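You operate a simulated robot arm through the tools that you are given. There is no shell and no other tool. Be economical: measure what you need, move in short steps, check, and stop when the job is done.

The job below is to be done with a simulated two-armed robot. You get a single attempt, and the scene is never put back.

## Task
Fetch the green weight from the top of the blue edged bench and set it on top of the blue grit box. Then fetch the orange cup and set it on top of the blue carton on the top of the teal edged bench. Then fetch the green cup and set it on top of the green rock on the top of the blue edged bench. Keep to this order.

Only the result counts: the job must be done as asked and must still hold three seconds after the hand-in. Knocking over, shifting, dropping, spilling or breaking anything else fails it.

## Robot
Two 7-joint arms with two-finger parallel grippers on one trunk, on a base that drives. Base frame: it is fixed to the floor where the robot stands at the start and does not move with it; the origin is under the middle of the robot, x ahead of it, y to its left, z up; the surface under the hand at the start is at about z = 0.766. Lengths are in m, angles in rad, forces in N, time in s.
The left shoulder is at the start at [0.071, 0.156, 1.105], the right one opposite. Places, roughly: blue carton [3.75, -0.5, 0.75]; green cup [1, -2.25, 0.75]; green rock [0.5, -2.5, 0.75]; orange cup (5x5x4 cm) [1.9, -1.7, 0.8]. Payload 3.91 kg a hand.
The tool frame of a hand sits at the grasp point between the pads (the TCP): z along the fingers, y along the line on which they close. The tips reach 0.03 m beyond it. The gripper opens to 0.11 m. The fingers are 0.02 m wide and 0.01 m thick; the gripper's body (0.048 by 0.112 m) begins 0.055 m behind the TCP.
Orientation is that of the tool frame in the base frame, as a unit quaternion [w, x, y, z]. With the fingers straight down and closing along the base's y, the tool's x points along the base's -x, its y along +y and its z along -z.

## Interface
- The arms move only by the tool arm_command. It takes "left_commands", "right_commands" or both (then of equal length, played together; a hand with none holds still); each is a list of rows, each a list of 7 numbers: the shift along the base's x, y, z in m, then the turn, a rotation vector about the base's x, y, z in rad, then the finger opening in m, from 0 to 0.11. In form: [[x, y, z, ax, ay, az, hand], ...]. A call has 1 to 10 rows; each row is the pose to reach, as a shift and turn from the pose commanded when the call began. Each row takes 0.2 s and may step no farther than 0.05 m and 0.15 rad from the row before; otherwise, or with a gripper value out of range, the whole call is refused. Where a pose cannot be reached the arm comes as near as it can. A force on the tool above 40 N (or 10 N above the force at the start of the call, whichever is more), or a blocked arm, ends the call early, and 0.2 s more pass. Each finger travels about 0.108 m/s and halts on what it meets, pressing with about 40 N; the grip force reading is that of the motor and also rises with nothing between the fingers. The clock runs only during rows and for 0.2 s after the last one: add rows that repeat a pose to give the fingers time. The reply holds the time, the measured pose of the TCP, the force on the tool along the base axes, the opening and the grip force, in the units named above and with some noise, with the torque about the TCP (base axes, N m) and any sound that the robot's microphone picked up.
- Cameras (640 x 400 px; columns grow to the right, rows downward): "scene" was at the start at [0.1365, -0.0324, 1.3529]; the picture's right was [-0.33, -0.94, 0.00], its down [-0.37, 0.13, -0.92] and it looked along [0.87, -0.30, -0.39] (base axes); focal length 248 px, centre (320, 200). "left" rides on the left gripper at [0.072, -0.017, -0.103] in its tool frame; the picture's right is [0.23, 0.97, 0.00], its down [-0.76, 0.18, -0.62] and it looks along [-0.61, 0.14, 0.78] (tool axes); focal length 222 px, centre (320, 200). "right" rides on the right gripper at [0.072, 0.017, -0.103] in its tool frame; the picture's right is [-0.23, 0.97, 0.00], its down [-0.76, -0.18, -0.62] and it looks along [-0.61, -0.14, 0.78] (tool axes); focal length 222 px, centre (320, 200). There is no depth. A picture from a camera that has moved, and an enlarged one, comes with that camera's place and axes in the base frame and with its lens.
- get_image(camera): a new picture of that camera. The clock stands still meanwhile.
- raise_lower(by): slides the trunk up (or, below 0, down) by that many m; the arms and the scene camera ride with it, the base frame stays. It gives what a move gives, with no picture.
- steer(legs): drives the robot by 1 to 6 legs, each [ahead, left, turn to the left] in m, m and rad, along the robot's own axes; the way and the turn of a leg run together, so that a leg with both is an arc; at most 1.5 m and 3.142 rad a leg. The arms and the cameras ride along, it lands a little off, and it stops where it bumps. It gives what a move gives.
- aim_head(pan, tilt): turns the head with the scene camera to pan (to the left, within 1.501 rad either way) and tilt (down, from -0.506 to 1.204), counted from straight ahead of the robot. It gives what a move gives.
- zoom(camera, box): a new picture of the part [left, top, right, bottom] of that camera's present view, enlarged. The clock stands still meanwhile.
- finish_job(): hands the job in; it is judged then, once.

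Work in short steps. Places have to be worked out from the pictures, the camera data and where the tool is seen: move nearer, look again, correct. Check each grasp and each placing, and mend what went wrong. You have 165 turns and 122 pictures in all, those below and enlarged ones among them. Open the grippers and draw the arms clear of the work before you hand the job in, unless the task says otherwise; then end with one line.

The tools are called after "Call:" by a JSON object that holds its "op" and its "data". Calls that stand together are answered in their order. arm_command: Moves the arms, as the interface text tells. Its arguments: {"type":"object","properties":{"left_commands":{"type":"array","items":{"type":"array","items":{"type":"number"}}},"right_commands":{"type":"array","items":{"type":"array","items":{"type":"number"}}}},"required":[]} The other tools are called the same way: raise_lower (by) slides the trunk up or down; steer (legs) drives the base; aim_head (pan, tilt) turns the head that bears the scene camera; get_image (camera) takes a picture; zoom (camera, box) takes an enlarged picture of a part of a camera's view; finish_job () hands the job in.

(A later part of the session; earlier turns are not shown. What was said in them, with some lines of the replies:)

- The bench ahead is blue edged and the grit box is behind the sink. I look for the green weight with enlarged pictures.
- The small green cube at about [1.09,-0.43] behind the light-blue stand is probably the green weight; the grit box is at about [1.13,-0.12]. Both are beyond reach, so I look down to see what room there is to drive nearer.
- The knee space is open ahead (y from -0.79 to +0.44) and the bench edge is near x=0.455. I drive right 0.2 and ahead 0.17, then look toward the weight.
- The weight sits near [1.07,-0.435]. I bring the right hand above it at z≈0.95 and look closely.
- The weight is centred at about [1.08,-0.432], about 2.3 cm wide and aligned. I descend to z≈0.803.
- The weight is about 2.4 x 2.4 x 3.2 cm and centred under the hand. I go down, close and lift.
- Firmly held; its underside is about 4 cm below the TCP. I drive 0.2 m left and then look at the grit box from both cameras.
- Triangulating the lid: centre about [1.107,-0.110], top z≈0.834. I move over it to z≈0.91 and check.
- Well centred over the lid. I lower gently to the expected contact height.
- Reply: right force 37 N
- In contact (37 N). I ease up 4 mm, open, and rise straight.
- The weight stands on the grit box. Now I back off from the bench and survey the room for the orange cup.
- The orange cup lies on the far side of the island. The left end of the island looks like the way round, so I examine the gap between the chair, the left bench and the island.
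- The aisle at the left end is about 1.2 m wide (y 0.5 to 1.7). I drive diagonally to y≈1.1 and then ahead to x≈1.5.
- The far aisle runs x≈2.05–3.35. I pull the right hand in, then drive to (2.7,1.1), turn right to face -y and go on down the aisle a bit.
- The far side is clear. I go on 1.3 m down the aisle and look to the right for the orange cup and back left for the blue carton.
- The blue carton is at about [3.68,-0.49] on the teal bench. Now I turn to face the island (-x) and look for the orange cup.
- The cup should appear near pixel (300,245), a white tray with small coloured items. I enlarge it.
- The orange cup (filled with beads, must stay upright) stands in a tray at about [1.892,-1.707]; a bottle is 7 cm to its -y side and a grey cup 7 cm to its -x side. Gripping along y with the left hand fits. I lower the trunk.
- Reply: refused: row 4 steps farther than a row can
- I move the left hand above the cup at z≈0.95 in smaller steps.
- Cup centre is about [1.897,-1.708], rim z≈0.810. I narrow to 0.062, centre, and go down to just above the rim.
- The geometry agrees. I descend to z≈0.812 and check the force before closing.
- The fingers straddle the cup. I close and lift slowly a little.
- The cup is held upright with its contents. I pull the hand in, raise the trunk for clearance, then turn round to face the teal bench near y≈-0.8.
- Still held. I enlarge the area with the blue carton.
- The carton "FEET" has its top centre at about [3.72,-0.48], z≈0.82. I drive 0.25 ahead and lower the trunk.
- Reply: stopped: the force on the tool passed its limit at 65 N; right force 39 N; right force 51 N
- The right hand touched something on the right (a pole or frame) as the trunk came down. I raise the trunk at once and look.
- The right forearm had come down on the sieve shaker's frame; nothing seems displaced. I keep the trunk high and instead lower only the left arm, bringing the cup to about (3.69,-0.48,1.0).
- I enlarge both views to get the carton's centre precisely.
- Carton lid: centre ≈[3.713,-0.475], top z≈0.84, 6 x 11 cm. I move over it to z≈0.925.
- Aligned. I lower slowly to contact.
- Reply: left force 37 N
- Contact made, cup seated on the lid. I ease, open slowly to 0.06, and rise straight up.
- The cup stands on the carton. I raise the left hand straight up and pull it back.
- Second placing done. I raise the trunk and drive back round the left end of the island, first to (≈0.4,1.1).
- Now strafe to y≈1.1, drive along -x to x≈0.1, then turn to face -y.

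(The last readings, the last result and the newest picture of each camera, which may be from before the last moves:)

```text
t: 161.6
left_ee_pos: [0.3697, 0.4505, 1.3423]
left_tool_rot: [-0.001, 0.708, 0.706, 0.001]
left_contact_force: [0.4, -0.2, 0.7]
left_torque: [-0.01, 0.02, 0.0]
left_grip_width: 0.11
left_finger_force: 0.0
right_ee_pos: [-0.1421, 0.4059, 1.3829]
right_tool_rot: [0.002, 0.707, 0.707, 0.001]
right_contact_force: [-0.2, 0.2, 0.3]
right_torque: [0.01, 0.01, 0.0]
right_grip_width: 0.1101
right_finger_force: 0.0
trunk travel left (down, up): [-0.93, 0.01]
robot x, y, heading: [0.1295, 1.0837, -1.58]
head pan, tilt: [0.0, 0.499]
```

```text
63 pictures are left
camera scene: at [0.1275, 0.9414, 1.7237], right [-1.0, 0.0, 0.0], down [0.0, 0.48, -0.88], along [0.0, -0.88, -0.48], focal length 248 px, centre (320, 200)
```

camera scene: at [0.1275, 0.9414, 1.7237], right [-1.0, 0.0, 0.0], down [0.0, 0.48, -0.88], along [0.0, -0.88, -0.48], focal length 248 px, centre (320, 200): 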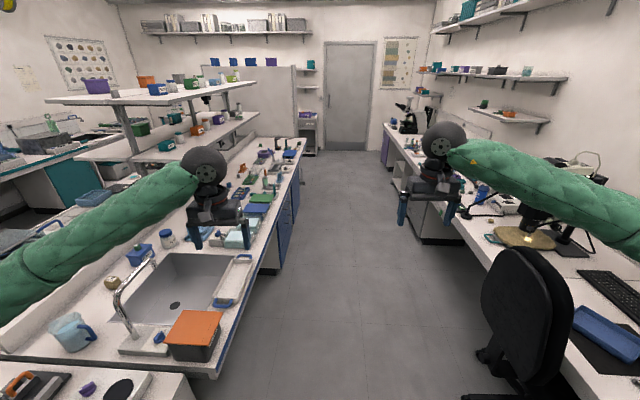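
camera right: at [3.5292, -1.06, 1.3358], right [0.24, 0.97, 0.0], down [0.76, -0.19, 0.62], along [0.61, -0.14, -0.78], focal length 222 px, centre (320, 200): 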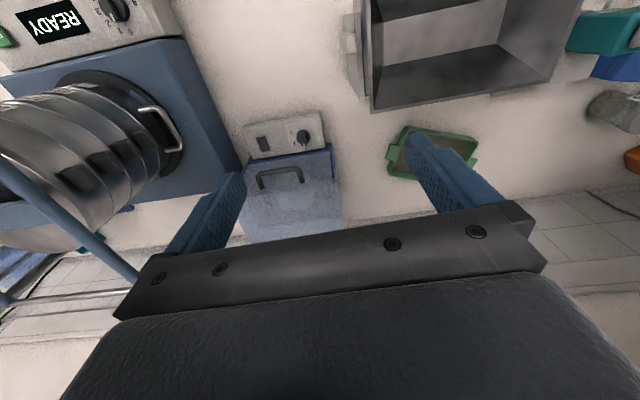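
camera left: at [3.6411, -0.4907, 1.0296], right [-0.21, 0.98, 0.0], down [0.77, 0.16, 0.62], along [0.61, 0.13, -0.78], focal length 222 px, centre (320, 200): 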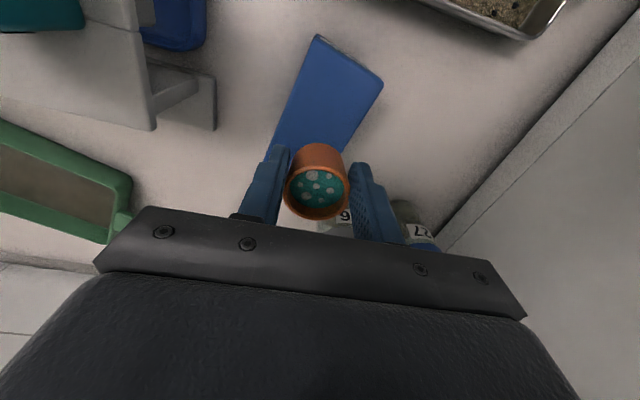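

The aisle is clear around x≈-0.07 (a chair stands at x<-0.6). I drive to y≈-1.95 and turn to face the bench.

Call:
{"op": "steer", "data": {"legs": [[0.5, -0.2, 0.008], [1.3, 0, 0], [1.25, 0, 0], [0, 0, 1.571]]}}

Call:
{"op": "aim_head", "data": {"pan": -0.2, "tilt": 0.6}}

Call:
{"op": "get_image", "data": {"camera": "scene"}}

```text
t: 180.5
left_ee_pos: [0.59, -1.6956, 1.3427]
left_tool_rot: [-0.001, -0.006, 1.0, 0.0]
left_contact_force: [-0.4, -0.2, -0.1]
left_torque: [0.0, 0.01, -0.02]
left_grip_width: 0.1099
left_finger_force: 0.1
right_ee_pos: [0.6423, -2.2062, 1.3828]
right_tool_rot: [0.001, -0.009, 1.0, 0.002]
right_contact_force: [-0.2, -0.8, -0.8]
right_torque: [-0.03, 0.01, 0.0]
right_grip_width: 0.11
right_finger_force: 0.1
trunk travel left (down, up): [-0.93, 0.01]
robot x, y, heading: [-0.0411, -1.947, 0.01]
head pan, tilt: [0.0, 0.499]
```

```text
t: 181.2
left_ee_pos: [0.588, -1.6968, 1.3411]
left_tool_rot: [-0.001, -0.006, 1.0, 0.0]
left_contact_force: [0.4, 0.2, 0.3]
left_torque: [-0.04, 0.02, -0.02]
left_grip_width: 0.1099
left_finger_force: 0.1
right_ee_pos: [0.643, -2.2071, 1.3831]
right_tool_rot: [0.001, -0.009, 1.0, 0.002]
right_contact_force: [-0.6, -0.6, -0.4]
right_torque: [0.0, 0.01, -0.01]
right_grip_width: 0.1101
right_finger_force: 0.0
trunk travel left (down, up): [-0.93, 0.01]
robot x, y, heading: [-0.0406, -1.9462, 0.015]
head pan, tilt: [-0.201, 0.6]
```

```text
62 pictures are left
camera scene: at [0.0952, -1.9646, 1.7147], right [-0.19, -0.98, 0.0], down [-0.56, 0.11, -0.82], along [0.81, -0.15, -0.57], focal length 248 px, centre (320, 200)
```

scene: 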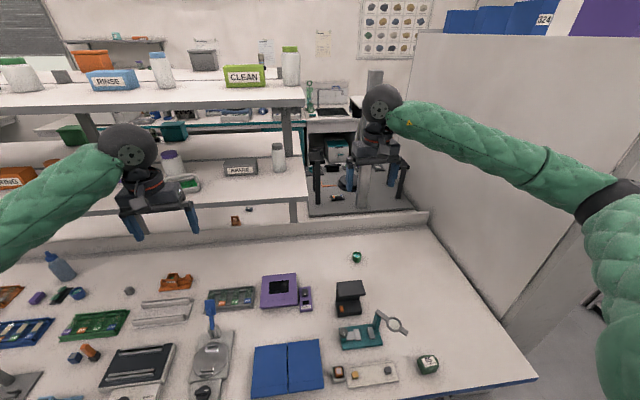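

I enlarge the green cup and the green rock.

Call:
{"op": "zoom", "data": {"camera": "scene", "box": [317, 230, 397, 280]}}

Call:
{"op": "zoom", "data": {"camera": "scene", "box": [320, 300, 480, 400]}}

```text
8.00 times, centred on (357, 255) of scene
camera zoom: at [0.0952, -1.9646, 1.7147], right [-0.19, -0.98, 0.0], down [-0.56, 0.11, -0.82], along [0.81, -0.15, -0.57], focal length 1985 px, centre (24, -240)
```

zoom: 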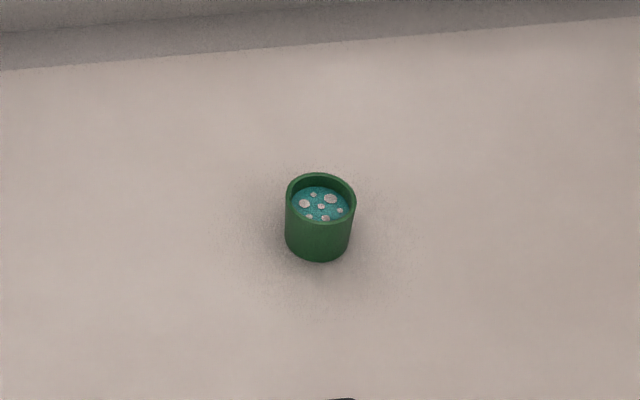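

```text
4.00 times, centred on (400, 350) of scene
camera zoom: at [0.0952, -1.9646, 1.7147], right [-0.19, -0.98, 0.0], down [-0.56, 0.11, -0.82], along [0.81, -0.15, -0.57], focal length 992 px, centre (0, -400)
```

zoom: 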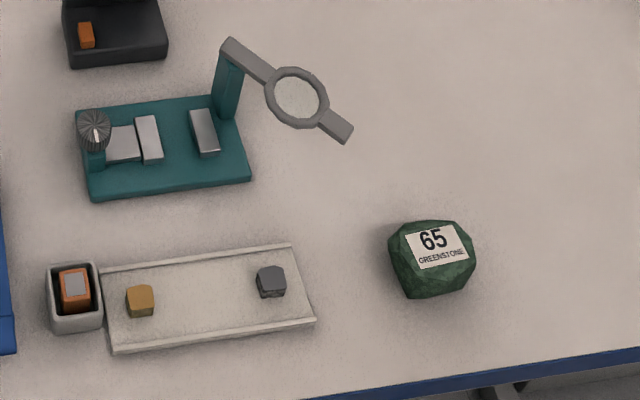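

Cup ≈[0.90,-2.30], rock ≈[0.40,-2.39]; the bench edge here is near x=0.33. I strafe right 0.2, go ahead 0.04 and lower the trunk.

Call:
{"op": "steer", "data": {"legs": [[0.04, -0.2, 0]]}}

Call:
{"op": "raise_lower", "data": {"by": -0.3}}

Call:
{"op": "get_image", "data": {"camera": "right"}}

Call:
{"op": "get_image", "data": {"camera": "scene"}}

```text
t: 183.1
left_ee_pos: [0.6147, -1.8713, 1.3464]
left_tool_rot: [0.003, -0.01, 1.0, -0.005]
left_contact_force: [0.4, 0.0, -0.3]
left_torque: [0.01, -0.01, 0.05]
left_grip_width: 0.1101
left_finger_force: 0.1
right_ee_pos: [0.6676, -2.3778, 1.3872]
right_tool_rot: [0.002, -0.017, 1.0, -0.005]
right_contact_force: [0.3, 0.4, 0.1]
right_torque: [0.02, 0.0, 0.02]
right_grip_width: 0.1101
right_finger_force: 0.0
trunk travel left (down, up): [-0.93, 0.01]
robot x, y, heading: [-0.002, -2.143, 0.017]
head pan, tilt: [-0.201, 0.6]
stopped in leg 1: the robot was blocked; the commanded pose is now the measured one
```

```text
t: 186.1
left_ee_pos: [0.6171, -1.8842, 1.045]
left_tool_rot: [0.003, -0.003, 1.0, -0.005]
left_contact_force: [-0.1, -1.1, -0.1]
left_torque: [0.03, 0.02, 0.05]
left_grip_width: 0.1101
left_finger_force: 0.0
right_ee_pos: [0.6647, -2.3916, 1.0864]
right_tool_rot: [0.001, -0.009, 1.0, -0.004]
right_contact_force: [0.3, -1.0, 1.1]
right_torque: [0.0, 0.0, 0.01]
right_grip_width: 0.11
right_finger_force: 0.1
trunk travel left (down, up): [-0.63, 0.31]
robot x, y, heading: [-0.0074, -2.1413, 0.008]
head pan, tilt: [-0.201, 0.6]
```

```text
59 pictures are left
camera right: at [0.5914, -2.3748, 1.1895], right [0.21, 0.98, -0.01], down [0.76, -0.16, 0.63], along [0.61, -0.14, -0.78], focal length 222 px, centre (320, 200)
```

right: 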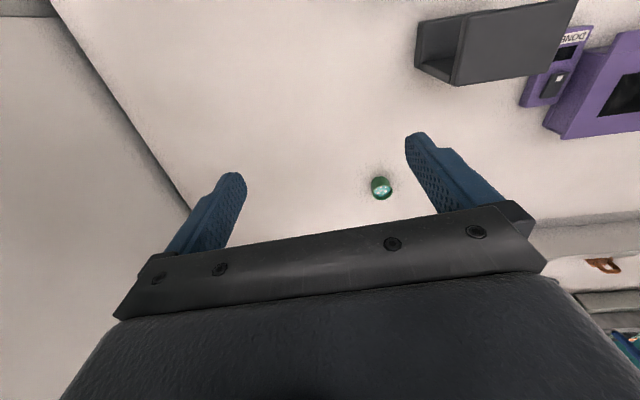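

```text
58 pictures are left
camera scene: at [0.1174, -2.1438, 1.4162], right [-0.19, -0.98, 0.01], down [-0.55, 0.1, -0.83], along [0.81, -0.17, -0.55], focal length 248 px, centre (320, 200)
```

scene: 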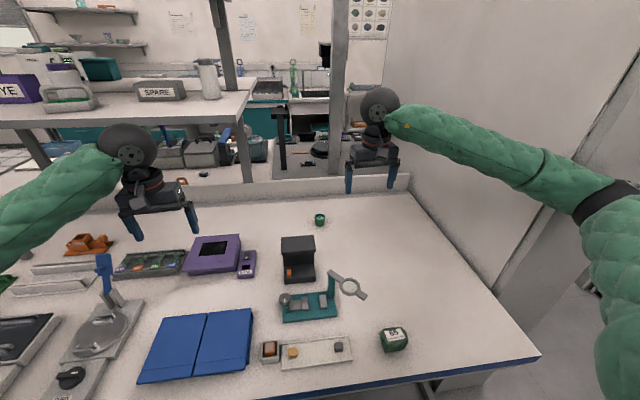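

The strafe was blocked, perhaps the right elbow against the partition. I look to the right.

Call:
{"op": "aim_head", "data": {"pan": -1.1, "tilt": 0.6}}

Call:
{"op": "get_image", "data": {"camera": "scene"}}

```text
t: 187.2
left_ee_pos: [0.6187, -1.8831, 1.0454]
left_tool_rot: [0.004, -0.002, 1.0, -0.005]
left_contact_force: [-0.4, 0.1, 0.0]
left_torque: [-0.01, -0.04, -0.01]
left_grip_width: 0.11
left_finger_force: 0.0
right_ee_pos: [0.6649, -2.3912, 1.0869]
right_tool_rot: [0.001, -0.01, 1.0, -0.004]
right_contact_force: [-0.6, 0.6, -0.4]
right_torque: [-0.02, 0.03, 0.01]
right_grip_width: 0.1101
right_finger_force: 0.0
trunk travel left (down, up): [-0.63, 0.31]
robot x, y, heading: [-0.0031, -2.1407, 0.006]
head pan, tilt: [-1.1, 0.6]
```

```text
57 pictures are left
camera scene: at [0.0709, -2.2055, 1.4164], right [-0.89, -0.46, 0.0], down [-0.25, 0.49, -0.83], along [0.39, -0.74, -0.55], focal length 248 px, centre (320, 200)
```

scene: 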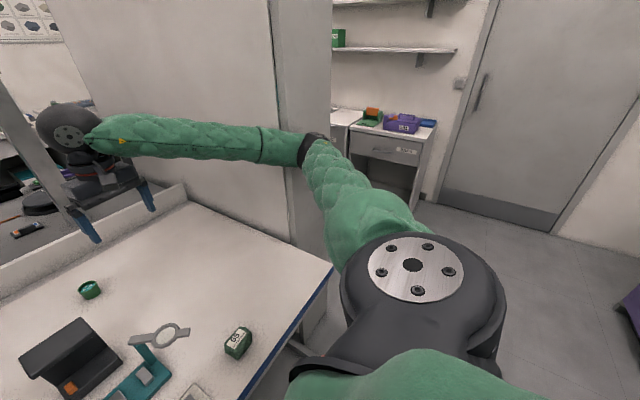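

The right elbow is close to the partition edge. I strafe back left 0.15 to free it, then reach over the cup.

Call:
{"op": "steer", "data": {"legs": [[0, 0.15, -0.006]]}}

Call:
{"op": "aim_head", "data": {"pan": -0.3, "tilt": 0.6}}

Call:
{"op": "get_image", "data": {"camera": "right"}}

Call:
{"op": "zoom", "data": {"camera": "scene", "box": [260, 180, 420, 280]}}

```text
t: 187.9
left_ee_pos: [0.6174, -1.8823, 1.0449]
left_tool_rot: [0.003, -0.001, 1.0, -0.004]
left_contact_force: [0.5, -0.1, -0.4]
left_torque: [-0.02, -0.02, 0.02]
left_grip_width: 0.1096
left_finger_force: 0.0
right_ee_pos: [0.6655, -2.3918, 1.0879]
right_tool_rot: [0.002, -0.01, 1.0, -0.004]
right_contact_force: [0.1, 0.9, 0.1]
right_torque: [0.02, 0.01, 0.01]
right_grip_width: 0.1101
right_finger_force: 0.2
trunk travel left (down, up): [-0.63, 0.31]
robot x, y, heading: [-0.0047, -2.1381, 0.002]
head pan, tilt: [-1.1, 0.6]
stopped in leg 1: the robot was blocked; the commanded pose is now the measured one
```

```text
t: 189.0
left_ee_pos: [0.6161, -1.8822, 1.046]
left_tool_rot: [0.004, -0.002, 1.0, -0.005]
left_contact_force: [1.1, 1.5, -0.1]
left_torque: [-0.01, -0.01, 0.01]
left_grip_width: 0.1102
left_finger_force: 0.0
right_ee_pos: [0.6648, -2.3916, 1.087]
right_tool_rot: [0.002, -0.01, 1.0, -0.004]
right_contact_force: [0.4, -0.2, 0.2]
right_torque: [0.02, 0.0, -0.04]
right_grip_width: 0.1099
right_finger_force: 0.1
trunk travel left (down, up): [-0.63, 0.31]
robot x, y, heading: [-0.0072, -2.1405, 0.01]
head pan, tilt: [-0.3, 0.6]
```

```text
56 pictures are left
camera right: at [0.5911, -2.3749, 1.1897], right [0.21, 0.98, -0.01], down [0.76, -0.16, 0.63], along [0.61, -0.14, -0.78], focal length 222 px, centre (320, 200)
```

right: 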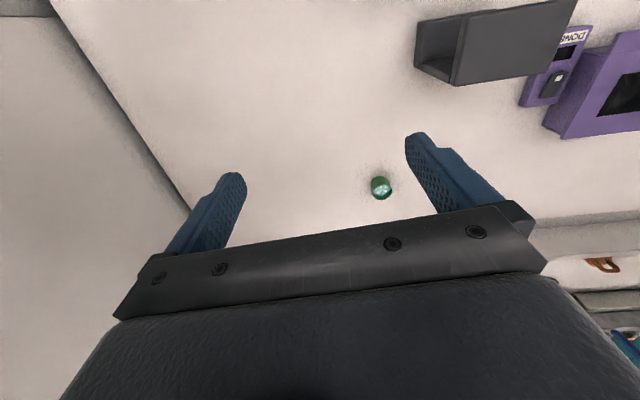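

```text
4.00 times, centred on (340, 230) of scene
camera zoom: at [0.1156, -2.1527, 1.4162], right [-0.29, -0.96, 0.01], down [-0.53, 0.16, -0.83], along [0.79, -0.25, -0.56], focal length 992 px, centre (240, 80)
```

zoom: 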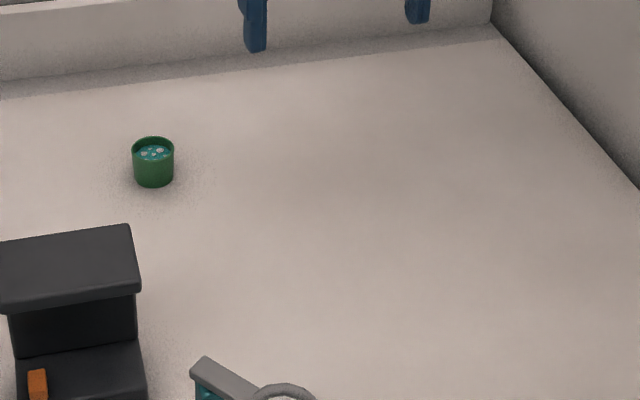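

It is still blocked, so the base probably touches the bench front. I back off 0.06 first, then strafe left.

Call:
{"op": "steer", "data": {"legs": [[-0.06, 0, 0]]}}

Call:
{"op": "steer", "data": {"legs": [[0, 0.1, 0]]}}

Call:
{"op": "get_image", "data": {"camera": "scene"}}

```text
t: 190.0
left_ee_pos: [0.5635, -1.8943, 1.0434]
left_tool_rot: [0.0, -0.002, 1.0, 0.001]
left_contact_force: [-0.7, 0.3, 1.2]
left_torque: [0.0, -0.07, -0.01]
left_grip_width: 0.1102
left_finger_force: 0.0
right_ee_pos: [0.6112, -2.4032, 1.0793]
right_tool_rot: [-0.002, -0.009, 1.0, 0.001]
right_contact_force: [-1.4, 0.2, 0.5]
right_torque: [0.0, -0.02, -0.02]
right_grip_width: 0.1102
right_finger_force: 0.1
trunk travel left (down, up): [-0.63, 0.31]
robot x, y, heading: [-0.0607, -2.1412, 0.005]
head pan, tilt: [-0.3, 0.6]
```

```text
t: 191.2
left_ee_pos: [0.5652, -1.7908, 1.0413]
left_tool_rot: [-0.003, -0.002, 1.0, 0.0]
left_contact_force: [0.7, 0.4, 0.3]
left_torque: [-0.01, -0.01, 0.02]
left_grip_width: 0.11
left_finger_force: 0.1
right_ee_pos: [0.6139, -2.2995, 1.0781]
right_tool_rot: [-0.003, -0.009, 1.0, 0.0]
right_contact_force: [-0.6, 0.7, 0.3]
right_torque: [-0.04, 0.0, 0.01]
right_grip_width: 0.1099
right_finger_force: 0.1
trunk travel left (down, up): [-0.63, 0.31]
robot x, y, heading: [-0.0652, -2.0376, 0.008]
head pan, tilt: [-0.3, 0.6]
```

```text
54 pictures are left
camera scene: at [0.0677, -2.0647, 1.4147], right [-0.29, -0.96, 0.0], down [-0.54, 0.16, -0.83], along [0.79, -0.24, -0.56], focal length 248 px, centre (320, 200)
```

scene: 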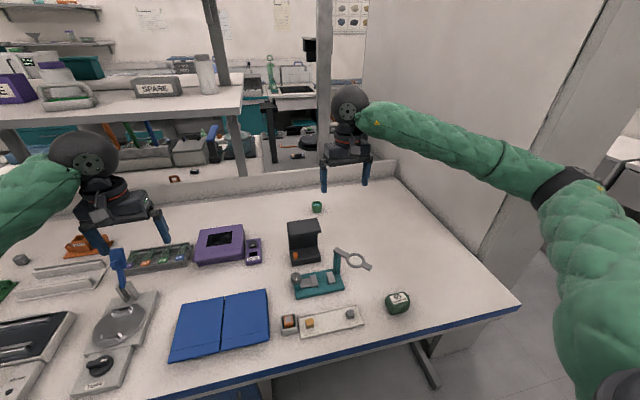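

The cup is at [0.888,-2.307]. I nudge ahead 0.03, then raise the left hand out of the way and bring the right hand above the cup.

Call:
{"op": "steer", "data": {"legs": [[0.03, 0.0, 0]]}}

Call:
{"op": "arm_command", "data": {"right_commands": [[0.03, 0, 0, 0, 0, 0, 0.11], [0.06, 0, 0, 0, 0, 0, 0.11], [0.09, 0, -0.01, 0, 0, 0, 0.1], [0.12, 0, -0.03, 0, 0, 0, 0.09], [0.155, 0, -0.05, 0, 0, 0, 0.08], [0.19, 0, -0.07, 0, 0, 0, 0.08], [0.22, 0, -0.1, 0, 0, 0, 0.08], [0.24, 0, -0.13, 0, 0, 0, 0.08]], "left_commands": [[-0.01, 0, 0.02, 0, 0, 0, 0.11], [-0.02, 0, 0.04, 0, 0, 0, 0.11], [-0.03, 0, 0.06, 0, 0, 0, 0.11], [-0.04, 0, 0.08, 0, 0, 0, 0.11], [-0.05, 0, 0.1, 0, 0, 0, 0.11], [-0.05, 0, 0.1, 0, 0, 0, 0.11], [-0.05, 0, 0.1, 0, 0, 0, 0.11], [-0.05, 0, 0.1, 0, 0, 0, 0.11]]}}

Call:
{"op": "get_image", "data": {"camera": "right"}}

Call:
{"op": "zoom", "data": {"camera": "scene", "box": [240, 130, 400, 230]}}

```text
t: 192.0
left_ee_pos: [0.5962, -1.792, 1.0419]
left_tool_rot: [-0.002, -0.003, 1.0, 0.001]
left_contact_force: [-0.5, -0.6, -1.0]
left_torque: [-0.02, 0.04, 0.0]
left_grip_width: 0.11
left_finger_force: 0.0
right_ee_pos: [0.6421, -2.3011, 1.0771]
right_tool_rot: [-0.003, -0.01, 1.0, 0.002]
right_contact_force: [-0.3, 0.1, -0.5]
right_torque: [0.04, 0.0, -0.03]
right_grip_width: 0.1099
right_finger_force: 0.0
trunk travel left (down, up): [-0.63, 0.31]
robot x, y, heading: [-0.0362, -2.0406, 0.006]
head pan, tilt: [-0.3, 0.6]
```

```text
t: 193.8
left_ee_pos: [0.5463, -1.7921, 1.1429]
left_tool_rot: [-0.001, -0.002, 1.0, 0.001]
left_contact_force: [0.0, -0.1, -0.1]
left_torque: [0.0, -0.01, 0.03]
left_grip_width: 0.1099
left_finger_force: 0.0
right_ee_pos: [0.8839, -2.301, 0.9462]
right_tool_rot: [-0.003, -0.009, 1.0, 0.001]
right_contact_force: [-0.7, 0.1, 0.5]
right_torque: [-0.02, -0.04, 0.03]
right_grip_width: 0.0803
right_finger_force: 0.1
trunk travel left (down, up): [-0.63, 0.31]
robot x, y, heading: [-0.0391, -2.0382, 0.008]
head pan, tilt: [-0.3, 0.6]
```

```text
53 pictures are left
camera right: at [0.8121, -2.2859, 1.05], right [0.21, 0.98, 0.0], down [0.77, -0.16, 0.62], along [0.6, -0.13, -0.79], focal length 222 px, centre (320, 200)
```

right: 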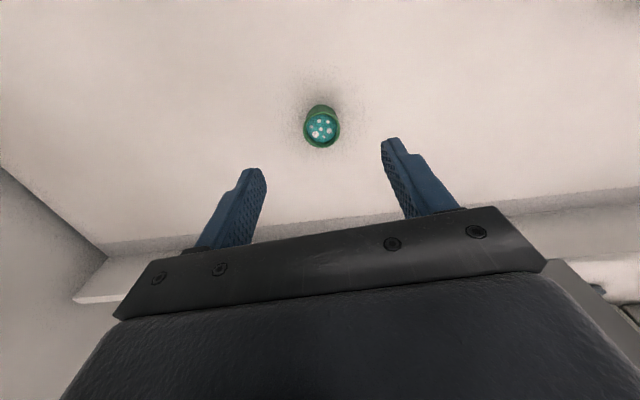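

```text
4.00 times, centred on (320, 180) of scene
camera zoom: at [0.0982, -2.0661, 1.4146], right [-0.29, -0.96, 0.0], down [-0.54, 0.16, -0.82], along [0.79, -0.24, -0.57], focal length 992 px, centre (320, 280)
```

zoom: 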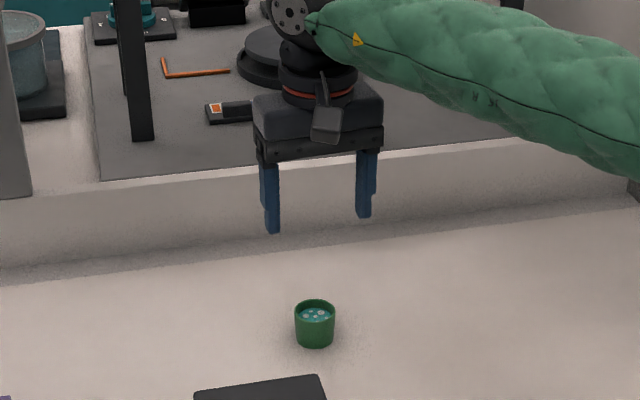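

Cup centre ≈[0.898,-2.304], rim z≈0.80. I descend with opening 0.065.

Call:
{"op": "arm_command", "data": {"right_commands": [[0.013, -0.003, -0.03, 0, 0, 0, 0.065], [0.013, -0.003, -0.06, 0, 0, 0, 0.065], [0.013, -0.003, -0.09, 0, 0, 0, 0.065]]}}

Call:
{"op": "get_image", "data": {"camera": "right"}}

Call:
{"op": "zoom", "data": {"camera": "scene", "box": [280, 165, 360, 215]}}

```text
t: 194.6
left_ee_pos: [0.5464, -1.7931, 1.1414]
left_tool_rot: [-0.002, -0.002, 1.0, 0.001]
left_contact_force: [0.1, -1.1, 0.3]
left_torque: [0.03, 0.01, 0.0]
left_grip_width: 0.11
left_finger_force: 0.1
right_ee_pos: [0.8972, -2.3033, 0.8569]
right_tool_rot: [-0.004, -0.01, 1.0, 0.002]
right_contact_force: [-0.9, 0.2, 1.1]
right_torque: [0.02, 0.01, 0.03]
right_grip_width: 0.065
right_finger_force: 0.1
trunk travel left (down, up): [-0.63, 0.31]
robot x, y, heading: [-0.0385, -2.0368, 0.002]
head pan, tilt: [-0.3, 0.6]
```

```text
51 pictures are left
camera right: at [0.8246, -2.2886, 0.9602], right [0.21, 0.98, 0.0], down [0.77, -0.16, 0.62], along [0.6, -0.13, -0.79], focal length 222 px, centre (320, 200)
```

right: 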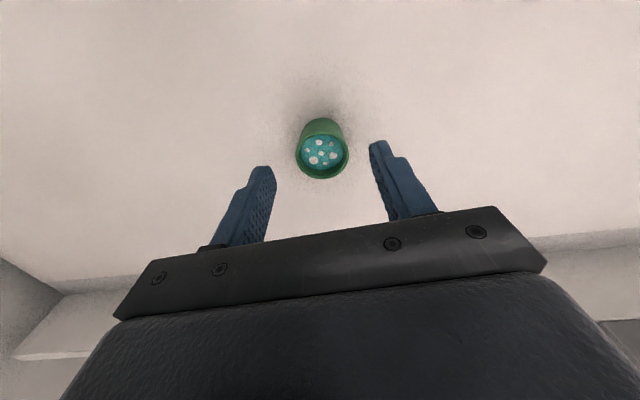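

```text
8.00 times, centred on (320, 190) of scene
camera zoom: at [0.0984, -2.0663, 1.4146], right [-0.29, -0.96, 0.0], down [-0.54, 0.16, -0.82], along [0.79, -0.24, -0.57], focal length 1985 px, centre (320, 280)
```

zoom: 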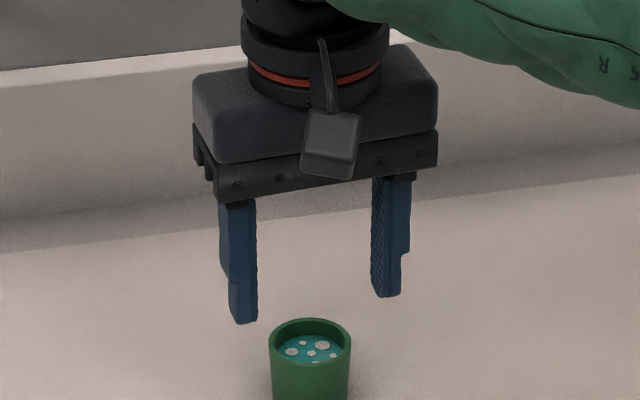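

Well aligned. I go down, close, and lift gently.

Call:
{"op": "arm_command", "data": {"right_commands": [[0.003, 0, -0.03, 0, 0, 0, 0.065], [0.003, 0, -0.05, 0, 0, 0, 0.065], [0.003, 0, -0.05, 0, 0, 0, 0.05], [0.003, 0, -0.05, 0, 0, 0, 0.04], [0.003, 0, -0.05, 0, 0, 0, 0.035], [0.003, 0, -0.05, 0, 0, 0, 0.035]]}}

Call:
{"op": "arm_command", "data": {"right_commands": [[0, 0, 0.01, 0, 0, 0, 0.035], [0, 0, 0.03, 0, 0, 0, 0.035], [0, 0, 0.06, 0, 0, 0, 0.035], [0, 0, 0.09, 0, 0, 0, 0.035], [0, 0, 0.12, 0, 0, 0, 0.035], [0, 0, 0.15, 0, 0, 0, 0.035], [0, 0, 0.17, 0, 0, 0, 0.035]]}}

Call:
{"op": "get_image", "data": {"camera": "right"}}

Call:
{"op": "get_image", "data": {"camera": "scene"}}

```text
t: 196.0
left_ee_pos: [0.5461, -1.7921, 1.1418]
left_tool_rot: [-0.002, -0.003, 1.0, 0.0]
left_contact_force: [0.9, -0.5, -0.1]
left_torque: [0.04, -0.02, 0.0]
left_grip_width: 0.1102
left_finger_force: 0.1
right_ee_pos: [0.8997, -2.3035, 0.808]
right_tool_rot: [-0.003, -0.009, 1.0, 0.0]
right_contact_force: [0.5, 0.2, -0.1]
right_torque: [-0.03, -0.02, -0.03]
right_grip_width: 0.0415
right_finger_force: 40.1
trunk travel left (down, up): [-0.63, 0.31]
robot x, y, heading: [-0.0374, -2.0376, 0.004]
head pan, tilt: [-0.3, 0.6]
```

```text
t: 197.6
left_ee_pos: [0.5453, -1.7925, 1.1426]
left_tool_rot: [-0.002, -0.002, 1.0, 0.0]
left_contact_force: [-0.4, -0.3, 0.6]
left_torque: [-0.02, 0.01, -0.04]
left_grip_width: 0.1102
left_finger_force: 0.0
right_ee_pos: [0.8991, -2.3047, 0.9774]
right_tool_rot: [-0.004, -0.009, 1.0, 0.001]
right_contact_force: [-0.2, 0.8, -0.1]
right_torque: [0.01, 0.01, 0.03]
right_grip_width: 0.0414
right_finger_force: 39.7
trunk travel left (down, up): [-0.63, 0.31]
robot x, y, heading: [-0.0352, -2.041, 0.006]
head pan, tilt: [-0.3, 0.6]
```

```text
49 pictures are left
camera right: at [0.8269, -2.2897, 1.0816], right [0.21, 0.98, 0.0], down [0.77, -0.16, 0.62], along [0.6, -0.13, -0.79], focal length 222 px, centre (320, 200)
```

right: 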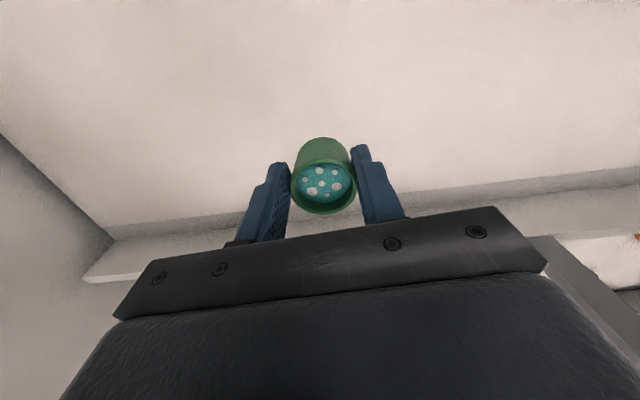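

```text
48 pictures are left
camera scene: at [0.0973, -2.0661, 1.4147], right [-0.29, -0.96, 0.0], down [-0.54, 0.16, -0.82], along [0.79, -0.24, -0.57], focal length 248 px, centre (320, 200)
```

scene: 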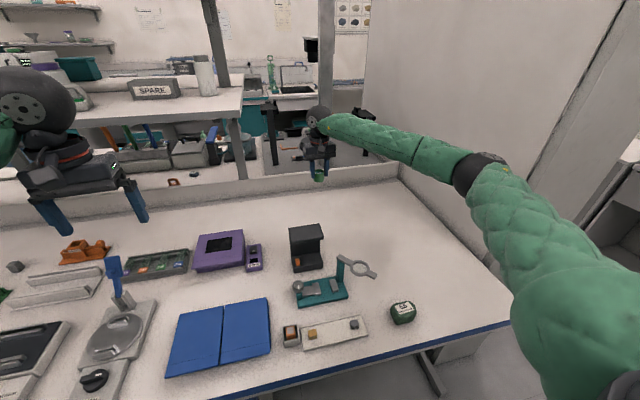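

Held upright. The rock is at about [0.39,-2.38]. I back off 0.18 m and bring the hand close above the rock for a look.

Call:
{"op": "steer", "data": {"legs": [[-0.18, 0.0, 0]]}}

Call:
{"op": "arm_command", "data": {"right_commands": [[0, -0.02, 0.03, 0, 0, 0, 0.035], [-0.02, -0.05, 0.05, 0, 0, 0, 0.035], [-0.05, -0.08, 0.05, 0, 0, 0, 0.035], [-0.09, -0.08, 0.05, 0, 0, 0, 0.035], [-0.13, -0.08, 0.05, 0, 0, 0, 0.035], [-0.17, -0.08, 0.05, 0, 0, 0, 0.035], [-0.21, -0.08, 0.05, 0, 0, 0, 0.035], [-0.25, -0.08, 0.05, 0, 0, 0, 0.035]]}}

Call:
{"op": "aim_head", "data": {"pan": -0.55, "tilt": 0.8}}

Call:
{"op": "get_image", "data": {"camera": "right"}}

Call:
{"op": "get_image", "data": {"camera": "scene"}}

```text
t: 199.1
left_ee_pos: [0.3637, -1.793, 1.143]
left_tool_rot: [-0.001, -0.002, 1.0, -0.001]
left_contact_force: [0.3, 0.1, 0.2]
left_torque: [0.01, -0.03, -0.02]
left_grip_width: 0.1097
left_finger_force: 0.0
right_ee_pos: [0.7172, -2.3064, 0.9779]
right_tool_rot: [-0.003, -0.01, 1.0, 0.0]
right_contact_force: [0.5, -0.6, 0.6]
right_torque: [-0.02, -0.01, 0.01]
right_grip_width: 0.0411
right_finger_force: 40.5
trunk travel left (down, up): [-0.63, 0.31]
robot x, y, heading: [-0.2197, -2.0373, 0.002]
head pan, tilt: [-0.3, 0.6]
```

```text
t: 200.9
left_ee_pos: [0.3637, -1.7944, 1.1432]
left_tool_rot: [-0.001, -0.003, 1.0, 0.001]
left_contact_force: [-0.1, -0.7, 0.7]
left_torque: [0.0, 0.0, -0.06]
left_grip_width: 0.1102
left_finger_force: 0.0
right_ee_pos: [0.4672, -2.3868, 1.0294]
right_tool_rot: [-0.002, -0.011, 1.0, 0.002]
right_contact_force: [-0.2, 0.0, -0.3]
right_torque: [-0.04, 0.0, 0.02]
right_grip_width: 0.0413
right_finger_force: 39.6
trunk travel left (down, up): [-0.63, 0.31]
robot x, y, heading: [-0.2133, -2.0407, 0.003]
head pan, tilt: [-0.3, 0.6]
```

```text
t: 201.7
left_ee_pos: [0.3649, -1.7939, 1.1426]
left_tool_rot: [-0.003, -0.001, 1.0, 0.001]
left_contact_force: [-0.8, 0.4, 0.8]
left_torque: [0.02, 0.0, 0.01]
left_grip_width: 0.1098
left_finger_force: 0.1
right_ee_pos: [0.4686, -2.3879, 1.0286]
right_tool_rot: [-0.004, -0.01, 1.0, 0.001]
right_contact_force: [0.0, 0.1, -0.8]
right_torque: [0.01, 0.03, 0.0]
right_grip_width: 0.0412
right_finger_force: 40.4
trunk travel left (down, up): [-0.63, 0.31]
robot x, y, heading: [-0.2144, -2.0383, 0.005]
head pan, tilt: [-0.55, 0.799]
```

```text
47 pictures are left
camera right: at [0.3968, -2.3717, 1.1319], right [0.21, 0.98, 0.0], down [0.77, -0.16, 0.62], along [0.6, -0.13, -0.79], focal length 222 px, centre (320, 200)
```

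right: 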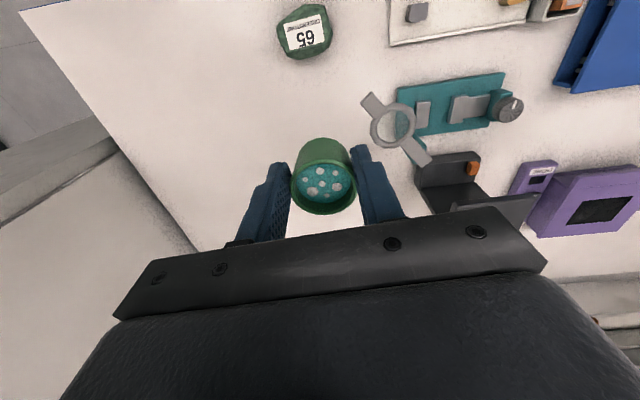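

```text
46 pictures are left
camera scene: at [-0.0992, -2.0835, 1.3978], right [-0.52, -0.86, 0.0], down [-0.61, 0.37, -0.7], along [0.6, -0.36, -0.72], focal length 248 px, centre (320, 200)
```

scene: 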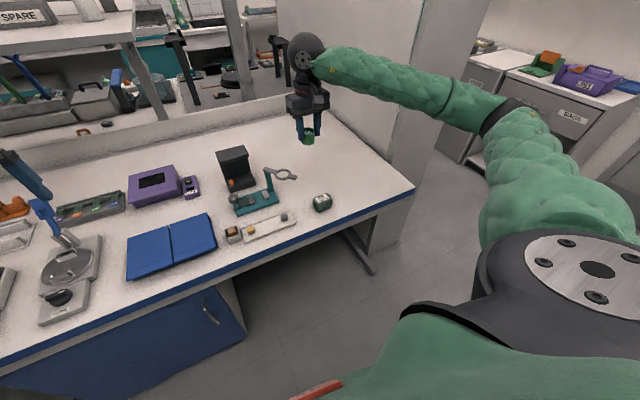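

I enlarge the rock in both views.

Call:
{"op": "zoom", "data": {"camera": "scene", "box": [290, 183, 354, 223]}}

Call:
{"op": "zoom", "data": {"camera": "right", "box": [240, 0, 368, 80]}}

```text
10.00 times, centred on (322, 203) of scene
camera zoom: at [-0.0992, -2.0835, 1.3978], right [-0.52, -0.86, 0.0], down [-0.61, 0.37, -0.7], along [0.6, -0.36, -0.72], focal length 2481 px, centre (300, 170)
```

zoom: 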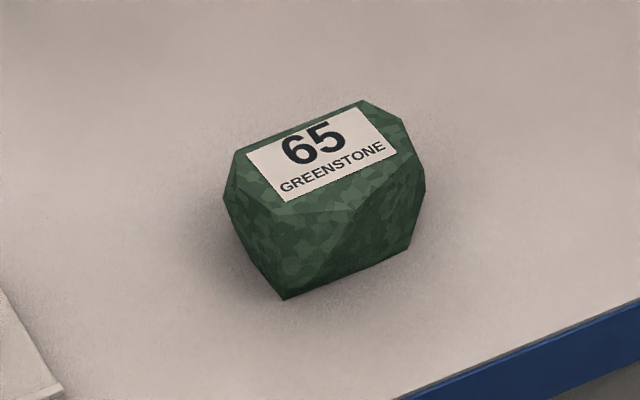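

```text
5.00 times, centred on (304, 40) of right
camera zoom: at [0.3968, -2.3717, 1.1319], right [0.21, 0.98, 0.0], down [0.77, -0.16, 0.62], along [0.6, -0.13, -0.79], focal length 1111 px, centre (400, 1000)
```

zoom: 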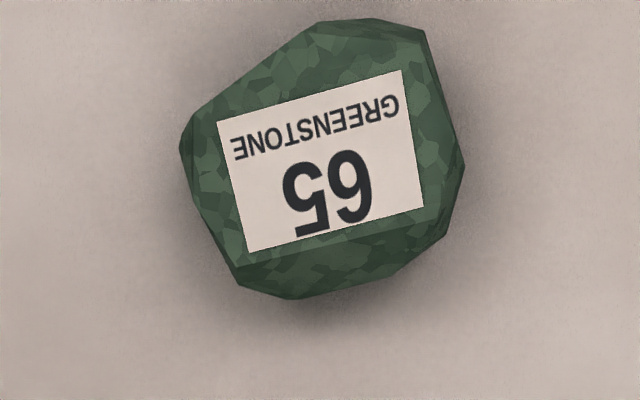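

The rock's top facet is level at z≈0.799, centred at about [0.398,-2.393]. I move over it and down to z≈0.885.

Call:
{"op": "arm_command", "data": {"right_commands": [[-0.035, -0.003, -0.01, 0, 0, 0, 0.035], [-0.07, -0.005, -0.03, 0, 0, 0, 0.035], [-0.07, -0.005, -0.07, 0, 0, 0, 0.035], [-0.07, -0.005, -0.11, 0, 0, 0, 0.035], [-0.07, -0.005, -0.143, 0, 0, 0, 0.035]]}}

Call:
{"op": "zoom", "data": {"camera": "scene", "box": [280, 173, 360, 223]}}

Call:
{"op": "get_image", "data": {"camera": "right"}}

```text
t: 202.9
left_ee_pos: [0.3648, -1.7935, 1.1423]
left_tool_rot: [-0.002, -0.003, 1.0, 0.001]
left_contact_force: [1.2, -0.3, 0.5]
left_torque: [0.0, 0.02, 0.02]
left_grip_width: 0.11
left_finger_force: 0.0
right_ee_pos: [0.3986, -2.3911, 0.8846]
right_tool_rot: [-0.003, -0.01, 1.0, 0.002]
right_contact_force: [0.8, 0.5, -1.2]
right_torque: [0.0, 0.02, -0.01]
right_grip_width: 0.0411
right_finger_force: 39.8
trunk travel left (down, up): [-0.63, 0.31]
robot x, y, heading: [-0.2193, -2.0435, 0.008]
head pan, tilt: [-0.55, 0.799]
```

```text
8.00 times, centred on (320, 198) of scene
camera zoom: at [-0.0987, -2.0837, 1.3978], right [-0.52, -0.86, 0.0], down [-0.61, 0.37, -0.7], along [0.6, -0.36, -0.72], focal length 1985 px, centre (320, 216)
```

zoom: 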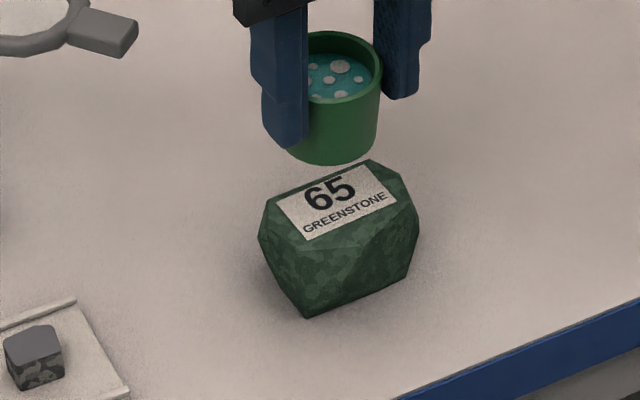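

```text
42 pictures are left
camera right: at [0.3251, -2.3758, 0.9885], right [0.21, 0.98, 0.0], down [0.77, -0.16, 0.62], along [0.6, -0.13, -0.79], focal length 222 px, centre (320, 200)
```

right: 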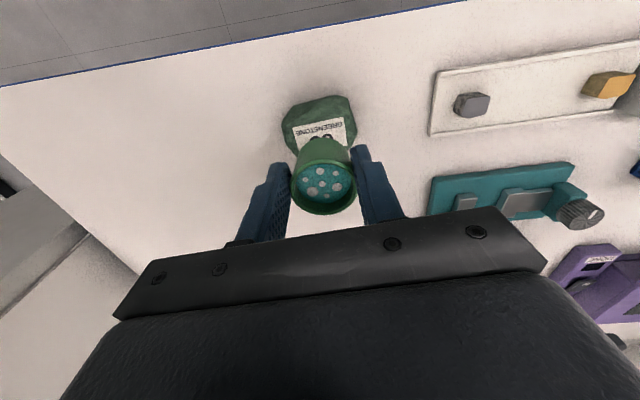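

Nearly centred; I shift 3 mm ahead and lower slowly to contact.

Call:
{"op": "arm_command", "data": {"right_commands": [[0.003, -0.002, -0.015, 0, 0, 0, 0.035], [0.003, -0.002, -0.028, 0, 0, 0, 0.035], [0.003, -0.002, -0.036, 0, 0, 0, 0.035], [0.003, -0.002, -0.04, 0, 0, 0, 0.035]]}}

Call:
{"op": "zoom", "data": {"camera": "scene", "box": [280, 173, 360, 223]}}

```text
t: 203.9
left_ee_pos: [0.3637, -1.7935, 1.144]
left_tool_rot: [-0.001, -0.002, 1.0, 0.001]
left_contact_force: [0.2, 1.4, 0.4]
left_torque: [-0.01, -0.01, 0.01]
left_grip_width: 0.1097
left_finger_force: 0.1
right_ee_pos: [0.4007, -2.3932, 0.8492]
right_tool_rot: [0.0, -0.01, 1.0, 0.0]
right_contact_force: [0.2, -3.7, 32.2]
right_torque: [-0.24, -0.1, 0.16]
right_grip_width: 0.0408
right_finger_force: 40.0
trunk travel left (down, up): [-0.63, 0.31]
robot x, y, heading: [-0.2177, -2.0389, 0.005]
head pan, tilt: [-0.55, 0.799]
```

```text
8.00 times, centred on (320, 198) of scene
camera zoom: at [-0.1015, -2.0825, 1.3988], right [-0.52, -0.86, 0.0], down [-0.61, 0.37, -0.7], along [0.6, -0.36, -0.72], focal length 1985 px, centre (320, 216)
```

zoom: 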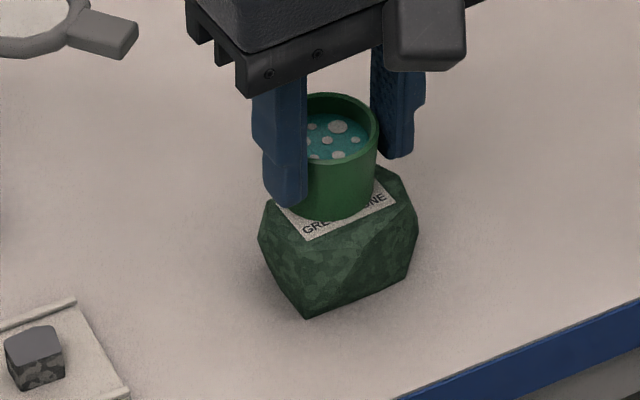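

The cup rests on the facet, well centred. I ease off, open slowly, and check.

Call:
{"op": "arm_command", "data": {"right_commands": [[0, 0, 0.004, 0, 0, 0, 0.036], [0, 0, 0.004, 0, 0, 0, 0.04], [0, 0, 0.004, 0, 0, 0, 0.045], [0, 0, 0.004, 0, 0, 0, 0.052], [0, 0, 0.004, 0, 0, 0, 0.06], [0, 0, 0.004, 0, 0, 0, 0.06]]}}

Call:
{"op": "zoom", "data": {"camera": "scene", "box": [280, 173, 360, 223]}}

```text
t: 205.3
left_ee_pos: [0.3648, -1.7942, 1.142]
left_tool_rot: [-0.002, -0.002, 1.0, 0.001]
left_contact_force: [-0.4, 0.0, -0.1]
left_torque: [0.0, 0.01, 0.0]
left_grip_width: 0.11
left_finger_force: 0.1
right_ee_pos: [0.4006, -2.3929, 0.8491]
right_tool_rot: [-0.003, -0.009, 1.0, 0.001]
right_contact_force: [0.2, -0.4, -0.2]
right_torque: [0.02, 0.01, -0.01]
right_grip_width: 0.0598
right_finger_force: 0.0
trunk travel left (down, up): [-0.63, 0.31]
robot x, y, heading: [-0.217, -2.0387, 0.003]
head pan, tilt: [-0.55, 0.799]
```

```text
8.00 times, centred on (320, 198) of scene
camera zoom: at [-0.0994, -2.0835, 1.3978], right [-0.52, -0.86, 0.0], down [-0.61, 0.37, -0.7], along [0.6, -0.36, -0.72], focal length 1985 px, centre (320, 216)
```

zoom: 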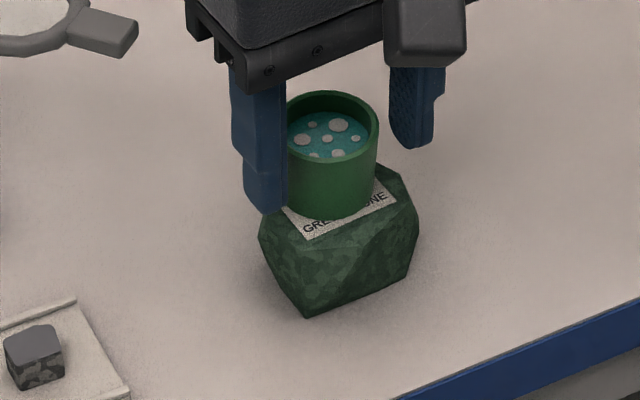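

The cup stands free. I raise the hand straight up and back the robot away.

Call:
{"op": "arm_command", "data": {"right_commands": [[0, 0, 0.02, 0, 0, 0, 0.06], [0, 0, 0.06, 0, 0, 0, 0.06], [0, 0, 0.1, 0, 0, 0, 0.07], [0, 0, 0.14, 0, 0, 0, 0.08], [0, 0, 0.18, 0, 0, 0, 0.09], [0, 0, 0.21, 0, 0, 0, 0.11]]}}

Call:
{"op": "steer", "data": {"legs": [[-0.12, 0.1, 0]]}}

Call:
{"op": "get_image", "data": {"camera": "scene"}}

Call:
{"op": "zoom", "data": {"camera": "scene", "box": [300, 130, 400, 192]}}

```text
t: 206.7
left_ee_pos: [0.3642, -1.7943, 1.1418]
left_tool_rot: [-0.001, -0.002, 1.0, 0.0]
left_contact_force: [1.0, 0.6, 1.1]
left_torque: [0.01, 0.03, -0.01]
left_grip_width: 0.1102
left_finger_force: 0.0
right_ee_pos: [0.4009, -2.3918, 1.0597]
right_tool_rot: [-0.003, -0.01, 1.0, 0.001]
right_contact_force: [0.4, 0.2, -0.1]
right_torque: [0.0, 0.01, 0.02]
right_grip_width: 0.1102
right_finger_force: 0.1
trunk travel left (down, up): [-0.63, 0.31]
robot x, y, heading: [-0.2177, -2.0469, 0.005]
head pan, tilt: [-0.55, 0.799]
```

```text
t: 208.1
left_ee_pos: [0.2435, -1.6936, 1.1435]
left_tool_rot: [-0.001, -0.002, 1.0, 0.0]
left_contact_force: [0.3, -0.3, 0.2]
left_torque: [-0.02, -0.03, 0.01]
left_grip_width: 0.1101
left_finger_force: 0.1
right_ee_pos: [0.2801, -2.2905, 1.0598]
right_tool_rot: [-0.003, -0.01, 1.0, 0.001]
right_contact_force: [-0.8, -0.2, 0.0]
right_torque: [-0.03, 0.0, 0.0]
right_grip_width: 0.1099
right_finger_force: 0.1
trunk travel left (down, up): [-0.63, 0.31]
robot x, y, heading: [-0.3394, -1.9434, 0.005]
head pan, tilt: [-0.55, 0.799]
```

```text
39 pictures are left
camera scene: at [-0.2205, -1.983, 1.398], right [-0.52, -0.86, 0.0], down [-0.61, 0.37, -0.7], along [0.6, -0.36, -0.72], focal length 248 px, centre (320, 200)
```

scene: 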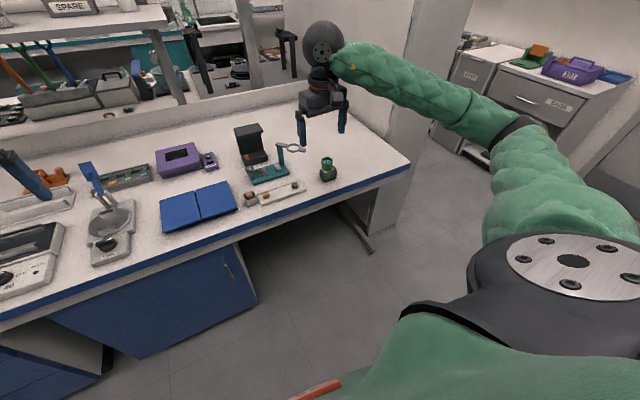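

```text
6.40 times, centred on (350, 161) of scene
camera zoom: at [-0.2205, -1.983, 1.398], right [-0.52, -0.86, 0.0], down [-0.61, 0.37, -0.7], along [0.6, -0.36, -0.72], focal length 1588 px, centre (128, 450)
```

zoom: 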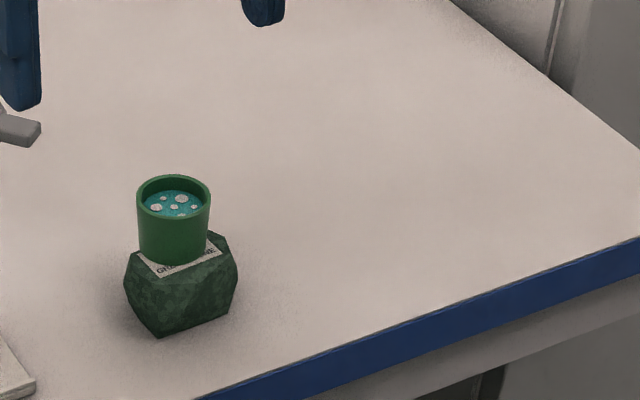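

All three items stand in place, the grippers are open and the arms are clear of the work. I hand the job in.

Call:
{"op": "finish_job", "data": {}}

```text
The job is handed in.
```

The job is handed in: the green weight is on the grit box, the orange cup on the blue carton and the green cup on the green rock, in that order. During the second placing the right arm pressed on the sieve shaker's frame, and near the rock the robot briefly bumped the bench or the partition; neither appears to have moved, but I did not confirm this.
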